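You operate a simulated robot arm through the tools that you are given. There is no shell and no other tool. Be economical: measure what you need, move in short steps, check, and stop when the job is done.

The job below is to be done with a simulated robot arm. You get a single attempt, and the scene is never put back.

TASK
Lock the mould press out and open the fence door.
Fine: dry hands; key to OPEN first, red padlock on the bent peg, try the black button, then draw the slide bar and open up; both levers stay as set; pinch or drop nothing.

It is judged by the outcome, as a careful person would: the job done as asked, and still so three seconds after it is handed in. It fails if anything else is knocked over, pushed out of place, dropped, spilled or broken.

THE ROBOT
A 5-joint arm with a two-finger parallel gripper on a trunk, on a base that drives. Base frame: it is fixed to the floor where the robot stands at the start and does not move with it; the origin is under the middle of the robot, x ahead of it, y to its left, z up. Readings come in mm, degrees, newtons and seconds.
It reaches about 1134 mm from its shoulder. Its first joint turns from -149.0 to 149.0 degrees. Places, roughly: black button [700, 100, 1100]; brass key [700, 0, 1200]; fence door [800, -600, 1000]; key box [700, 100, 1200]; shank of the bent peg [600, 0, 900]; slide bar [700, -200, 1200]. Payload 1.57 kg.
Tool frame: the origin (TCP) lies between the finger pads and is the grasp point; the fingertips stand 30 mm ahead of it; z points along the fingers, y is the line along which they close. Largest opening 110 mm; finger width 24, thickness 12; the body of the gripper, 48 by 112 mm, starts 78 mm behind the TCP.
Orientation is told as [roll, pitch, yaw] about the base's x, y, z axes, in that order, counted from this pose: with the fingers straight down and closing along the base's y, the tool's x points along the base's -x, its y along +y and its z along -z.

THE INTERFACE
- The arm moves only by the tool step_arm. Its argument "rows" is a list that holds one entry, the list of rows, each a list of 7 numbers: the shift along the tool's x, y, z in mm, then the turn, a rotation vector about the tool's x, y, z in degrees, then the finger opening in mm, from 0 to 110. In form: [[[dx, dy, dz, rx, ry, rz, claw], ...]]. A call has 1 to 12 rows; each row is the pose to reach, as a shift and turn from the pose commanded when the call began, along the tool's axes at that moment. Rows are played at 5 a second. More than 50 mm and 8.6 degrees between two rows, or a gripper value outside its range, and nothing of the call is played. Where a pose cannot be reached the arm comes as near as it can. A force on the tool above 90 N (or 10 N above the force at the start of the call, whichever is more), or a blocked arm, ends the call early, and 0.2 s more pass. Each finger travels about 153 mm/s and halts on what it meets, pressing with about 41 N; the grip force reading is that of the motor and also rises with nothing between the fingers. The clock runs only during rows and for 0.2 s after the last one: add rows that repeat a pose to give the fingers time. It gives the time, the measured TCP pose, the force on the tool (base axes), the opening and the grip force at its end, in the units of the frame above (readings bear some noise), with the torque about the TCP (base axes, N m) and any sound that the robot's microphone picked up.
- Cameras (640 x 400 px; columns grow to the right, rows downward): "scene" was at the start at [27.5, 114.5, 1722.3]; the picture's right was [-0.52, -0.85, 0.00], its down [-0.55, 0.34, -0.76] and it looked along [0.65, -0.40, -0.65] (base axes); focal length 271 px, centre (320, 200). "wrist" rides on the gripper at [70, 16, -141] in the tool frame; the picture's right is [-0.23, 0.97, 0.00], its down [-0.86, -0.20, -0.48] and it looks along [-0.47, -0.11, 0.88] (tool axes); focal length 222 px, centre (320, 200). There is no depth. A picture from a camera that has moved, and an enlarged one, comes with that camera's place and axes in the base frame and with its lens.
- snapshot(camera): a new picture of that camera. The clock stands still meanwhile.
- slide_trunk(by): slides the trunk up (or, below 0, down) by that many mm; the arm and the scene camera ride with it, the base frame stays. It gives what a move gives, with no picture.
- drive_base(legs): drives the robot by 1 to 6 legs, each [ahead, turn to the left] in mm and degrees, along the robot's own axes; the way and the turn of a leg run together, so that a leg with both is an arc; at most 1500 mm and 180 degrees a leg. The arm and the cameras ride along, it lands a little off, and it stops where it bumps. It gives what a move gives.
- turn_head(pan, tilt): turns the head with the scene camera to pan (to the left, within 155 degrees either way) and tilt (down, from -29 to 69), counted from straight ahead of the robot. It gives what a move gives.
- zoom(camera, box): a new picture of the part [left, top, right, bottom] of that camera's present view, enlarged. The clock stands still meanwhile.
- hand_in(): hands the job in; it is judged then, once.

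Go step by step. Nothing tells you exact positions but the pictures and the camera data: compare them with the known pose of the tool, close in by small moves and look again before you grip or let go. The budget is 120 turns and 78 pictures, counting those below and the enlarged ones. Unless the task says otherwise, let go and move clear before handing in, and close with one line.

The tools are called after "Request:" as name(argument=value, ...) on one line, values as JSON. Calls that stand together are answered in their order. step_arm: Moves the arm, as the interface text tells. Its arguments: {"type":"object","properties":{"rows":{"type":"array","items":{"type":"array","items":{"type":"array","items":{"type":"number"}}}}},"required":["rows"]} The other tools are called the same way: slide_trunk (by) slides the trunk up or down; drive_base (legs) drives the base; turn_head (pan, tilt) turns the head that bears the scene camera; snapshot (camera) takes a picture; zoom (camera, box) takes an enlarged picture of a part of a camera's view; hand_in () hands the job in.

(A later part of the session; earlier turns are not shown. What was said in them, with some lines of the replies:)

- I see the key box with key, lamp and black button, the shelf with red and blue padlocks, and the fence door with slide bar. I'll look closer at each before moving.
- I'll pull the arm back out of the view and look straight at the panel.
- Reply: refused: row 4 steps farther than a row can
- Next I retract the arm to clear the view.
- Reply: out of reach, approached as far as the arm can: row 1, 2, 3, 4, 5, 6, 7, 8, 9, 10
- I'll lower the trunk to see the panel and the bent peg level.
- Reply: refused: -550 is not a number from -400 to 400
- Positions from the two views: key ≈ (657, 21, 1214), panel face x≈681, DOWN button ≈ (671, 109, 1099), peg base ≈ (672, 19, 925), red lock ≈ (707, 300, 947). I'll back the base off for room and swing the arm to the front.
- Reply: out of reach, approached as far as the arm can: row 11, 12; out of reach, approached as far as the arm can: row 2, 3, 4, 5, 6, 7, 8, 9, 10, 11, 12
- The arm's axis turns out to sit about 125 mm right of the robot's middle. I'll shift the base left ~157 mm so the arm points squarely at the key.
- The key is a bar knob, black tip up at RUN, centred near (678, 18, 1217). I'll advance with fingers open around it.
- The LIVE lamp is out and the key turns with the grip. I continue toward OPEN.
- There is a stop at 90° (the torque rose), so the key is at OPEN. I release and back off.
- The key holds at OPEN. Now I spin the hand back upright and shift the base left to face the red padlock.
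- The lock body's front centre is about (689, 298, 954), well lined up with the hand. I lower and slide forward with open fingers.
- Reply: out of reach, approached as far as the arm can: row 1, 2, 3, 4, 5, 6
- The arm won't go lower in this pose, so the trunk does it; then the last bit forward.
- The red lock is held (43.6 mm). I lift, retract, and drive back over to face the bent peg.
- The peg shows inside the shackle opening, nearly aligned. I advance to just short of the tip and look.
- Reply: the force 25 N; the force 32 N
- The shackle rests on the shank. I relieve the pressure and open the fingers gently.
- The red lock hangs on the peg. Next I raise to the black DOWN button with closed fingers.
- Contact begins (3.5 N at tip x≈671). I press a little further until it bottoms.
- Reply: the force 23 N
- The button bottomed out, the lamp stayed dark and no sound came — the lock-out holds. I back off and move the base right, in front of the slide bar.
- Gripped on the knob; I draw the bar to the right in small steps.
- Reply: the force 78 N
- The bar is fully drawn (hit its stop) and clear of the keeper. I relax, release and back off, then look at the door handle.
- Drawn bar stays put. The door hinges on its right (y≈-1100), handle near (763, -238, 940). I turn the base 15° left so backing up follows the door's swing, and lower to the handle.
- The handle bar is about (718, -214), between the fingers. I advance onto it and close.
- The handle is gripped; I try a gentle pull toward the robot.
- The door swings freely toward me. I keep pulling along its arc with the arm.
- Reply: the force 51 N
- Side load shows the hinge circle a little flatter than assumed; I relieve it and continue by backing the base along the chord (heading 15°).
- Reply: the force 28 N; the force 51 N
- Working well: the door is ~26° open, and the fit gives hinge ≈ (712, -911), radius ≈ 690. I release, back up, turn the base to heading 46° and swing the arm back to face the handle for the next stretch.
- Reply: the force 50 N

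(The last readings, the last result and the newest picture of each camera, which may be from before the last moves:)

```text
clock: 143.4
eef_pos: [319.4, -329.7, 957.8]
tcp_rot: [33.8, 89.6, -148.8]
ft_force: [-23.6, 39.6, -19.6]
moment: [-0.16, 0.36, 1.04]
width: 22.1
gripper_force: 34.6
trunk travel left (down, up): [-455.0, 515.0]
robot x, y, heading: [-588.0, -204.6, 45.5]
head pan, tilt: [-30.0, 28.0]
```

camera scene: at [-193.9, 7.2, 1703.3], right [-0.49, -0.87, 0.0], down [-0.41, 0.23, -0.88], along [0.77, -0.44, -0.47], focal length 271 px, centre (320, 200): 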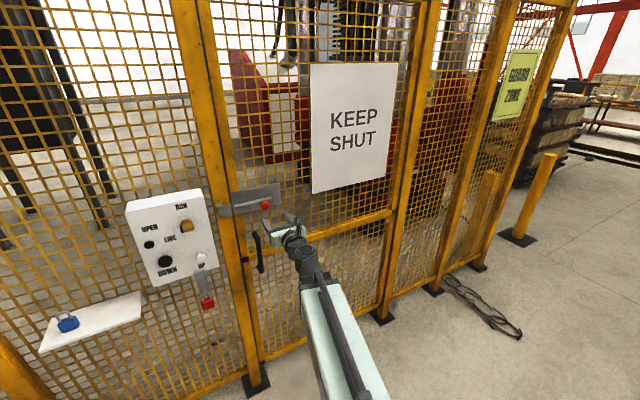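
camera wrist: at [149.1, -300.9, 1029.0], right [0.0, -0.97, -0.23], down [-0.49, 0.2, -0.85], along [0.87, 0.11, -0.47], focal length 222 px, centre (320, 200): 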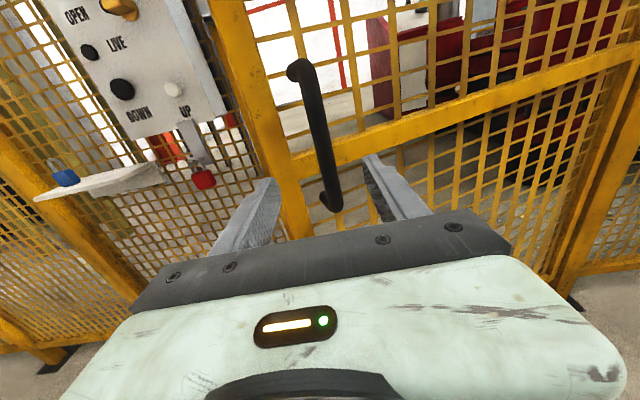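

Request:
step_arm(rows=[[[0, -4, -2, 0, 0, 0, 0], [0, -8, -4, 0.3, 0, 0, 0], [0, -8, -4, 0.3, 0, 0, 0]]])

Request:
drive_base(legs=[[-57, 0]])

Request:
step_arm(rows=[[[0, -3, -3, 0.2, 0, 0, 0], [0, -6, -6, 0.4, 0, 0, 0], [0, -6, -6, 0.4, 0, 0, 0]]])

Request:
drive_base(legs=[[-52, 0]])

```text
clock: 144.2
eef_pos: [315.2, -332.0, 957.8]
tcp_rot: [-2.3, 89.6, 174.2]
ft_force: [5.8, -8.3, 7.0]
moment: [-0.54, 0.19, -0.32]
width: 21.6
gripper_force: 34.3
trunk travel left (down, up): [-455.0, 515.0]
robot x, y, heading: [-585.7, -201.9, 45.7]
head pan, tilt: [-30.0, 28.0]
```

```text
clock: 145.2
eef_pos: [273.4, -359.6, 959.7]
tcp_rot: [34.9, 89.6, -146.9]
ft_force: [-31.1, 45.3, -12.5]
moment: [-0.13, 0.27, 1.21]
width: 21.5
gripper_force: 34.8
trunk travel left (down, up): [-455.0, 515.0]
robot x, y, heading: [-626.3, -241.7, 45.5]
head pan, tilt: [-30.0, 28.0]
```

```text
clock: 146.0
eef_pos: [267.5, -363.0, 959.5]
tcp_rot: [-15.6, 89.5, 162.3]
ft_force: [22.5, -33.5, 25.0]
moment: [-0.91, -0.68, -0.62]
width: 21.7
gripper_force: 35.1
trunk travel left (down, up): [-455.0, 515.0]
robot x, y, heading: [-624.1, -246.1, 45.4]
head pan, tilt: [-30.0, 28.0]
```

```text
clock: 146.9
eef_pos: [232.6, -388.6, 957.7]
tcp_rot: [19.4, 89.5, -161.7]
ft_force: [-22.5, 28.9, -26.6]
moment: [-0.18, 0.69, 0.8]
width: 21.8
gripper_force: 34.8
trunk travel left (down, up): [-455.0, 515.0]
robot x, y, heading: [-663.7, -278.6, 45.6]
head pan, tilt: [-30.0, 28.0]
```

Request:
step_arm(rows=[[[0, -2, -2, 0.1, 0, 0, 0], [0, -5, -4, 0.3, 0, 0, 0], [0, -5, -4, 0.3, 0, 0, 0]]])

Request:
drive_base(legs=[[-52, 0]])

Request:
step_arm(rows=[[[0, -1, -1, 0.1, 0, 0, 0], [0, -2, -2, 0.1, 0, 0, 0]]])

Request:
drive_base(legs=[[-52, 0]])

Request:
snapshot(camera="wrist")

```text
clock: 147.7
eef_pos: [228.1, -390.4, 957.6]
tcp_rot: [-9.1, 89.5, 169.6]
ft_force: [25.5, -31.8, 11.0]
moment: [-0.69, -0.03, -0.53]
width: 22.0
gripper_force: 34.1
trunk travel left (down, up): [-455.0, 515.0]
robot x, y, heading: [-664.7, -280.1, 45.2]
head pan, tilt: [-30.0, 28.0]
```

```text
clock: 148.7
eef_pos: [191.8, -420.0, 955.9]
tcp_rot: [5.6, 89.5, -175.1]
ft_force: [0.0, 2.0, -14.6]
moment: [-0.19, 0.26, 0.22]
width: 21.8
gripper_force: 34.5
trunk travel left (down, up): [-455.0, 515.0]
robot x, y, heading: [-698.6, -316.0, 45.5]
head pan, tilt: [-30.0, 28.0]
```

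```text
clock: 149.3
eef_pos: [189.2, -421.6, 957.0]
tcp_rot: [2.5, 89.5, -178.2]
ft_force: [14.0, -15.7, -3.1]
moment: [-0.56, 0.15, -0.37]
width: 21.7
gripper_force: 34.8
trunk travel left (down, up): [-455.0, 515.0]
robot x, y, heading: [-698.6, -315.9, 45.3]
head pan, tilt: [-30.0, 28.0]
```

```text
clock: 150.2
eef_pos: [151.8, -456.4, 957.3]
tcp_rot: [0.8, 89.5, -179.7]
ft_force: [7.2, -6.2, -8.2]
moment: [-0.3, 0.24, -0.01]
width: 21.5
gripper_force: 34.7
trunk travel left (down, up): [-455.0, 515.0]
robot x, y, heading: [-739.2, -356.6, 45.4]
head pan, tilt: [-30.0, 28.0]
```

```text
15 pictures are left
camera wrist: at [11.6, -471.1, 1028.0], right [-0.01, -0.97, -0.23], down [-0.48, 0.2, -0.85], along [0.87, 0.1, -0.47], focal length 222 px, centre (320, 200)
```

wrist: 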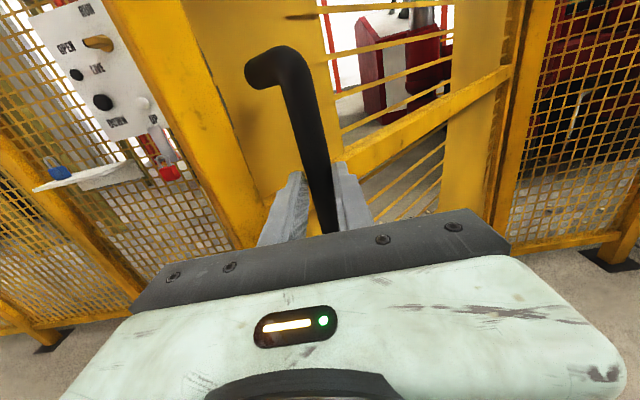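

About 48° open. Before backing further I glance behind the robot.

Request:
turn_head(pan=150, tilt=35)

Request:
snapshot(camera="scene")

Request:
turn_head(pan=-150, tilt=35)

Request:
snapshot(camera="scene")

```text
clock: 152.9
eef_pos: [152.4, -456.6, 955.5]
tcp_rot: [2.3, 89.4, -178.1]
ft_force: [4.2, -4.1, -10.3]
moment: [-0.36, 0.26, -0.09]
width: 21.8
gripper_force: 34.5
trunk travel left (down, up): [-455.0, 515.0]
robot x, y, heading: [-736.3, -351.2, 45.1]
head pan, tilt: [150.0, 35.0]
```

```text
14 pictures are left
camera scene: at [-972.4, -291.1, 1452.6], right [-0.26, 0.96, 0.0], down [0.55, 0.15, -0.82], along [-0.79, -0.22, -0.57], focal length 271 px, centre (320, 200)
```

scene: 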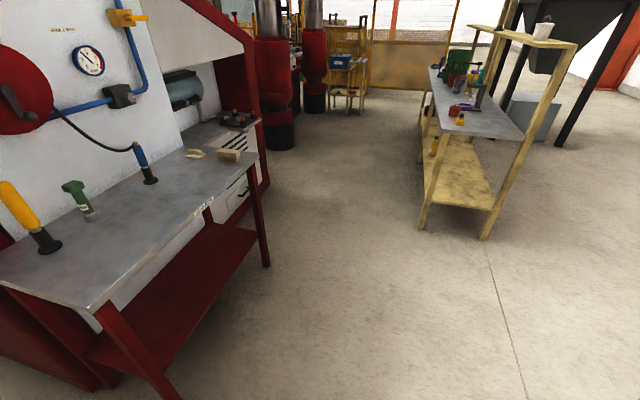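

```text
clock: 157.0
eef_pos: [153.3, -456.7, 956.7]
tcp_rot: [2.2, 89.5, -178.4]
ft_force: [5.2, -4.9, -8.3]
moment: [-0.34, 0.25, -0.12]
width: 21.7
gripper_force: 34.6
trunk travel left (down, up): [-455.0, 515.0]
robot x, y, heading: [-740.6, -353.1, 45.3]
head pan, tilt: [-150.0, 35.0]
```

```text
13 pictures are left
camera scene: at [-909.7, -353.1, 1452.5], right [-0.97, 0.25, 0.0], down [0.14, 0.56, -0.82], along [-0.21, -0.79, -0.57], focal length 271 px, centre (320, 200)
```

scene: 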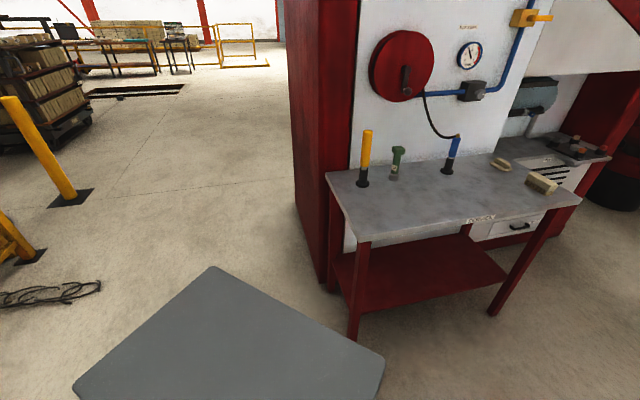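

Bench with the levers is well behind (nearest corner ≈ (-1300, -1060)); there's room for ~150 mm more. I continue the swing.

Request:
step_arm(rows=[[[0, 1.5, 1.5, -0.1, 0, 0, 0], [0, 2, 2, -0.1, 0, 0, 0]]])

Request:
drive_base(legs=[[-52, 0]])

Request:
step_arm(rows=[[[0, 2, 2, -0.1, 0, 0, 0], [0, 4, 4, -0.3, 0, 0, 0], [0, 4, 4, -0.3, 0, 0, 0]]])

Request:
drive_base(legs=[[-52, 0]])

```text
clock: 157.6
eef_pos: [152.8, -455.9, 957.9]
tcp_rot: [12.4, 89.5, -167.9]
ft_force: [-13.4, 12.8, -23.3]
moment: [-0.22, 0.67, 0.37]
width: 21.5
gripper_force: 35.0
trunk travel left (down, up): [-455.0, 515.0]
robot x, y, heading: [-732.8, -356.3, 45.4]
head pan, tilt: [-150.0, 35.0]
```

```text
clock: 158.5
eef_pos: [116.4, -494.1, 958.1]
tcp_rot: [6.1, 89.5, -174.5]
ft_force: [-10.9, 9.8, -14.8]
moment: [-0.29, 0.5, 0.42]
width: 21.8
gripper_force: 34.8
trunk travel left (down, up): [-455.0, 515.0]
robot x, y, heading: [-774.1, -394.7, 45.3]
head pan, tilt: [-150.0, 35.0]
```

```text
clock: 159.3
eef_pos: [118.9, -495.3, 959.5]
tcp_rot: [21.6, 89.6, -158.9]
ft_force: [-31.0, 28.3, -14.7]
moment: [-0.4, 0.43, 0.79]
width: 21.9
gripper_force: 34.8
trunk travel left (down, up): [-455.0, 515.0]
robot x, y, heading: [-776.6, -392.2, 45.4]
head pan, tilt: [-150.0, 35.0]
```

```text
clock: 160.2
eef_pos: [83.1, -539.0, 959.8]
tcp_rot: [-9.4, 89.6, 169.4]
ft_force: [13.1, -9.5, 22.3]
moment: [-0.57, -0.32, -0.09]
width: 21.8
gripper_force: 34.6
trunk travel left (down, up): [-455.0, 515.0]
robot x, y, heading: [-813.6, -431.1, 45.5]
head pan, tilt: [-150.0, 35.0]
```

Request:
step_arm(rows=[[[0, 3, 3, -0.2, 0, 0, 0], [0, 6, 6, -0.4, 0, 0, 0], [0, 6, 6, -0.4, 0, 0, 0]]])

Request:
drive_base(legs=[[-50, 0]])

Request:
step_arm(rows=[[[0, 4, 4, -0.3, 0, 0, 0], [0, 8, 8, -0.6, 0, 0, 0], [0, 8, 8, -0.6, 0, 0, 0]]])

Request:
turn_head(pan=-60, tilt=35)

Request:
snapshot(camera="scene")

Request:
snapshot(camera="wrist")

```text
clock: 161.0
eef_pos: [88.2, -541.1, 960.0]
tcp_rot: [18.6, 89.7, -162.8]
ft_force: [-33.3, 26.2, -4.3]
moment: [-0.43, 0.14, 0.53]
width: 22.1
gripper_force: 34.5
trunk travel left (down, up): [-455.0, 515.0]
robot x, y, heading: [-812.0, -431.3, 45.4]
head pan, tilt: [-150.0, 35.0]
```

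```text
clock: 162.0
eef_pos: [55.9, -584.5, 956.9]
tcp_rot: [-8.8, 89.5, 169.4]
ft_force: [28.5, -18.0, 18.3]
moment: [-0.86, -0.45, -0.25]
width: 22.1
gripper_force: 35.0
trunk travel left (down, up): [-455.0, 515.0]
robot x, y, heading: [-847.3, -463.1, 45.2]
head pan, tilt: [-150.0, 35.0]
```

```text
clock: 162.8
eef_pos: [61.1, -588.1, 959.4]
tcp_rot: [16.0, 89.8, -166.2]
ft_force: [-32.9, 21.8, -6.7]
moment: [-0.36, 0.1, 0.31]
width: 21.8
gripper_force: 34.9
trunk travel left (down, up): [-455.0, 515.0]
robot x, y, heading: [-844.1, -467.3, 45.5]
head pan, tilt: [-150.0, 35.0]
```

```text
clock: 164.4
eef_pos: [60.6, -588.3, 960.2]
tcp_rot: [16.6, 89.8, -165.5]
ft_force: [-31.4, 21.6, -5.4]
moment: [-0.36, 0.1, 0.28]
width: 21.8
gripper_force: 34.9
trunk travel left (down, up): [-455.0, 515.0]
robot x, y, heading: [-844.6, -469.0, 45.4]
head pan, tilt: [-60.0, 35.0]
```

```text
12 pictures are left
camera scene: at [-915.9, -398.1, 1452.1], right [-0.25, -0.97, 0.0], down [-0.55, 0.14, -0.82], along [0.79, -0.21, -0.57], focal length 271 px, centre (320, 200)
```

scene: 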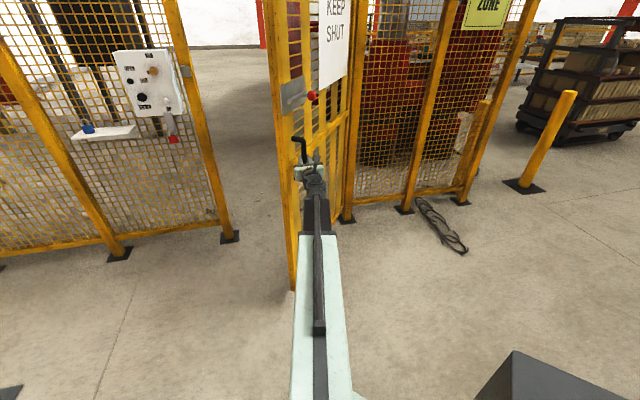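

```text
11 pictures are left
camera wrist: at [-80.3, -599.1, 1030.8], right [-0.04, -0.97, -0.23], down [-0.48, 0.22, -0.85], along [0.88, 0.07, -0.47], focal length 222 px, centre (320, 200)
```

wrist: 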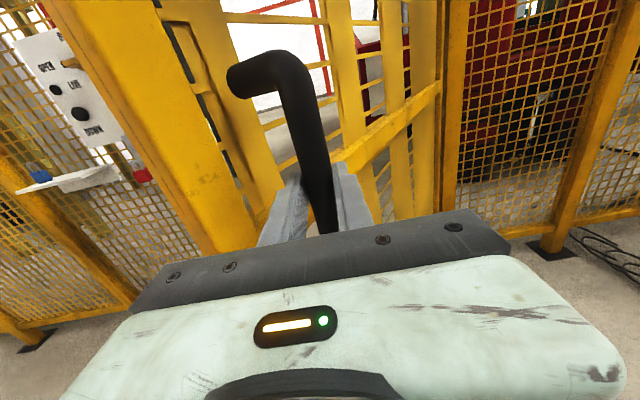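

The door is about 62° open. I add a few degrees with the arm alone, then let go.

Request:
step_arm(rows=[[[0, 6, -8, -0.4, 0, 0, 0], [0, 18, -14, -1.2, 0, 0, 0], [0, 30, -20, -2, 0, 0, 0], [0, 42, -25, -2.8, 0, 0, 0], [0, 54, -30, -3.6, 0, 0, 0], [0, 66, -34, -4.4, 0, 0, 0], [0, 66, -34, -4.4, 0, 0, 0]]])

```text
clock: 166.0
eef_pos: [24.2, -655.1, 959.1]
tcp_rot: [25.2, 89.7, -161.6]
ft_force: [-30.9, 17.7, -7.8]
moment: [-0.6, 0.19, 0.18]
width: 22.1
gripper_force: 35.9
trunk travel left (down, up): [-455.0, 515.0]
robot x, y, heading: [-842.9, -463.5, 45.6]
head pan, tilt: [-60.0, 35.0]
```

Request:
step_arm(rows=[[[0, -1, -3, 0, 0, 0, 0], [0, -1, -3, 0, 0, 0, 35], [0, -1, -3, 0, 0, 0, 50], [0, -1, -3, 0, 0, 0, 50], [0, -1, -15, 0, 0, 0, 50], [0, -1, -30, 0, 0, 0, 50], [0, -1, -45, 0, 0, 0, 50], [0, -1, -60, 0, 0, 0, 50]]])

Request:
snapshot(camera="wrist")

```text
clock: 167.8
eef_pos: [-33.7, -648.7, 958.3]
tcp_rot: [6.0, 89.7, 179.3]
ft_force: [0.2, 0.3, -0.1]
moment: [0.01, -0.03, 0.02]
width: 50.1
gripper_force: 0.0
trunk travel left (down, up): [-455.0, 515.0]
robot x, y, heading: [-845.8, -461.7, 45.3]
head pan, tilt: [-60.0, 35.0]
```

```text
10 pictures are left
camera wrist: at [-175.7, -647.2, 1029.1], right [-0.12, -0.97, -0.23], down [-0.46, 0.25, -0.85], along [0.88, 0.0, -0.47], focal length 222 px, centre (320, 200)
```

wrist: 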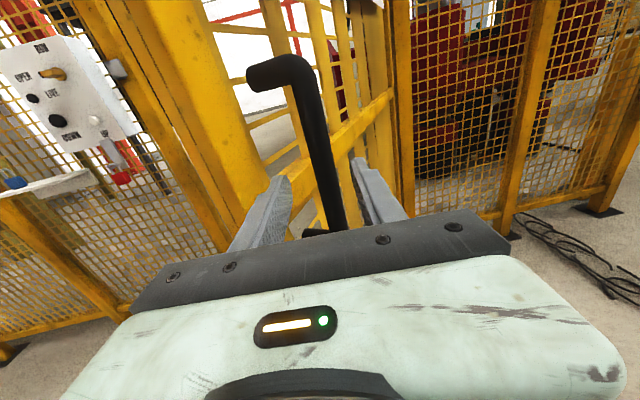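

Request:
drive_base(legs=[[-80, 0]])

Request:
snapshot(camera="scene")

Request:
zoom(camera="scene", box=[60, 40, 220, 150])

```text
clock: 168.9
eef_pos: [-91.8, -706.3, 958.0]
tcp_rot: [6.9, 89.6, -179.9]
ft_force: [0.5, 0.3, -0.5]
moment: [-0.03, -0.02, -0.01]
width: 49.9
gripper_force: 0.1
trunk travel left (down, up): [-455.0, 515.0]
robot x, y, heading: [-898.8, -522.4, 45.2]
head pan, tilt: [-60.0, 35.0]
```

```text
9 pictures are left
camera scene: at [-970.1, -458.1, 1452.3], right [-0.25, -0.97, 0.0], down [-0.56, 0.14, -0.82], along [0.79, -0.21, -0.57], focal length 271 px, centre (320, 200)
```

scene: 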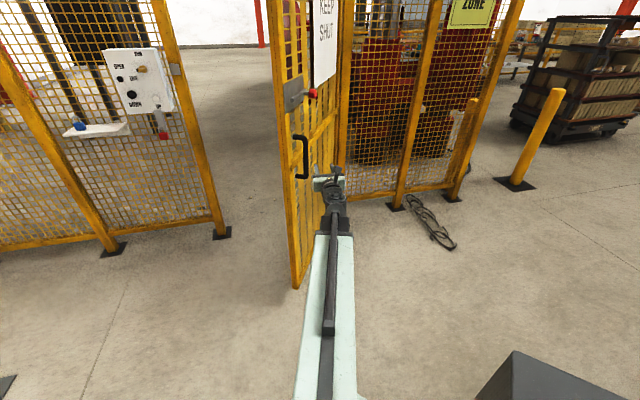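

```text
3.64 times, centred on (140, 95) of scene
camera zoom: at [-970.1, -458.1, 1452.3], right [-0.25, -0.97, 0.0], down [-0.56, 0.14, -0.82], along [0.79, -0.21, -0.57], focal length 985 px, centre (974, 582)
```

zoom: 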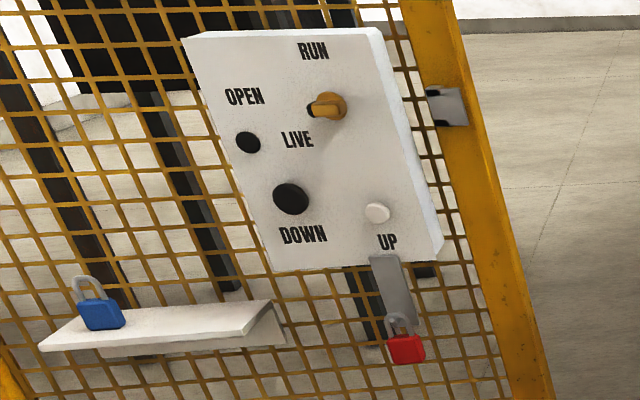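

Key at OPEN, lamp dark, red lock on the peg, bar drawn and the door standing wide open with the arm clear of it. I'm handing in.

Request:
hand_in()

```text
The job is handed in.
```

The press is locked out: key at OPEN, red padlock on the bent peg, and the black button did nothing when pressed. I then drew the slide bar and left the fence door standing open, roughly 65–70°, without touching the levers.
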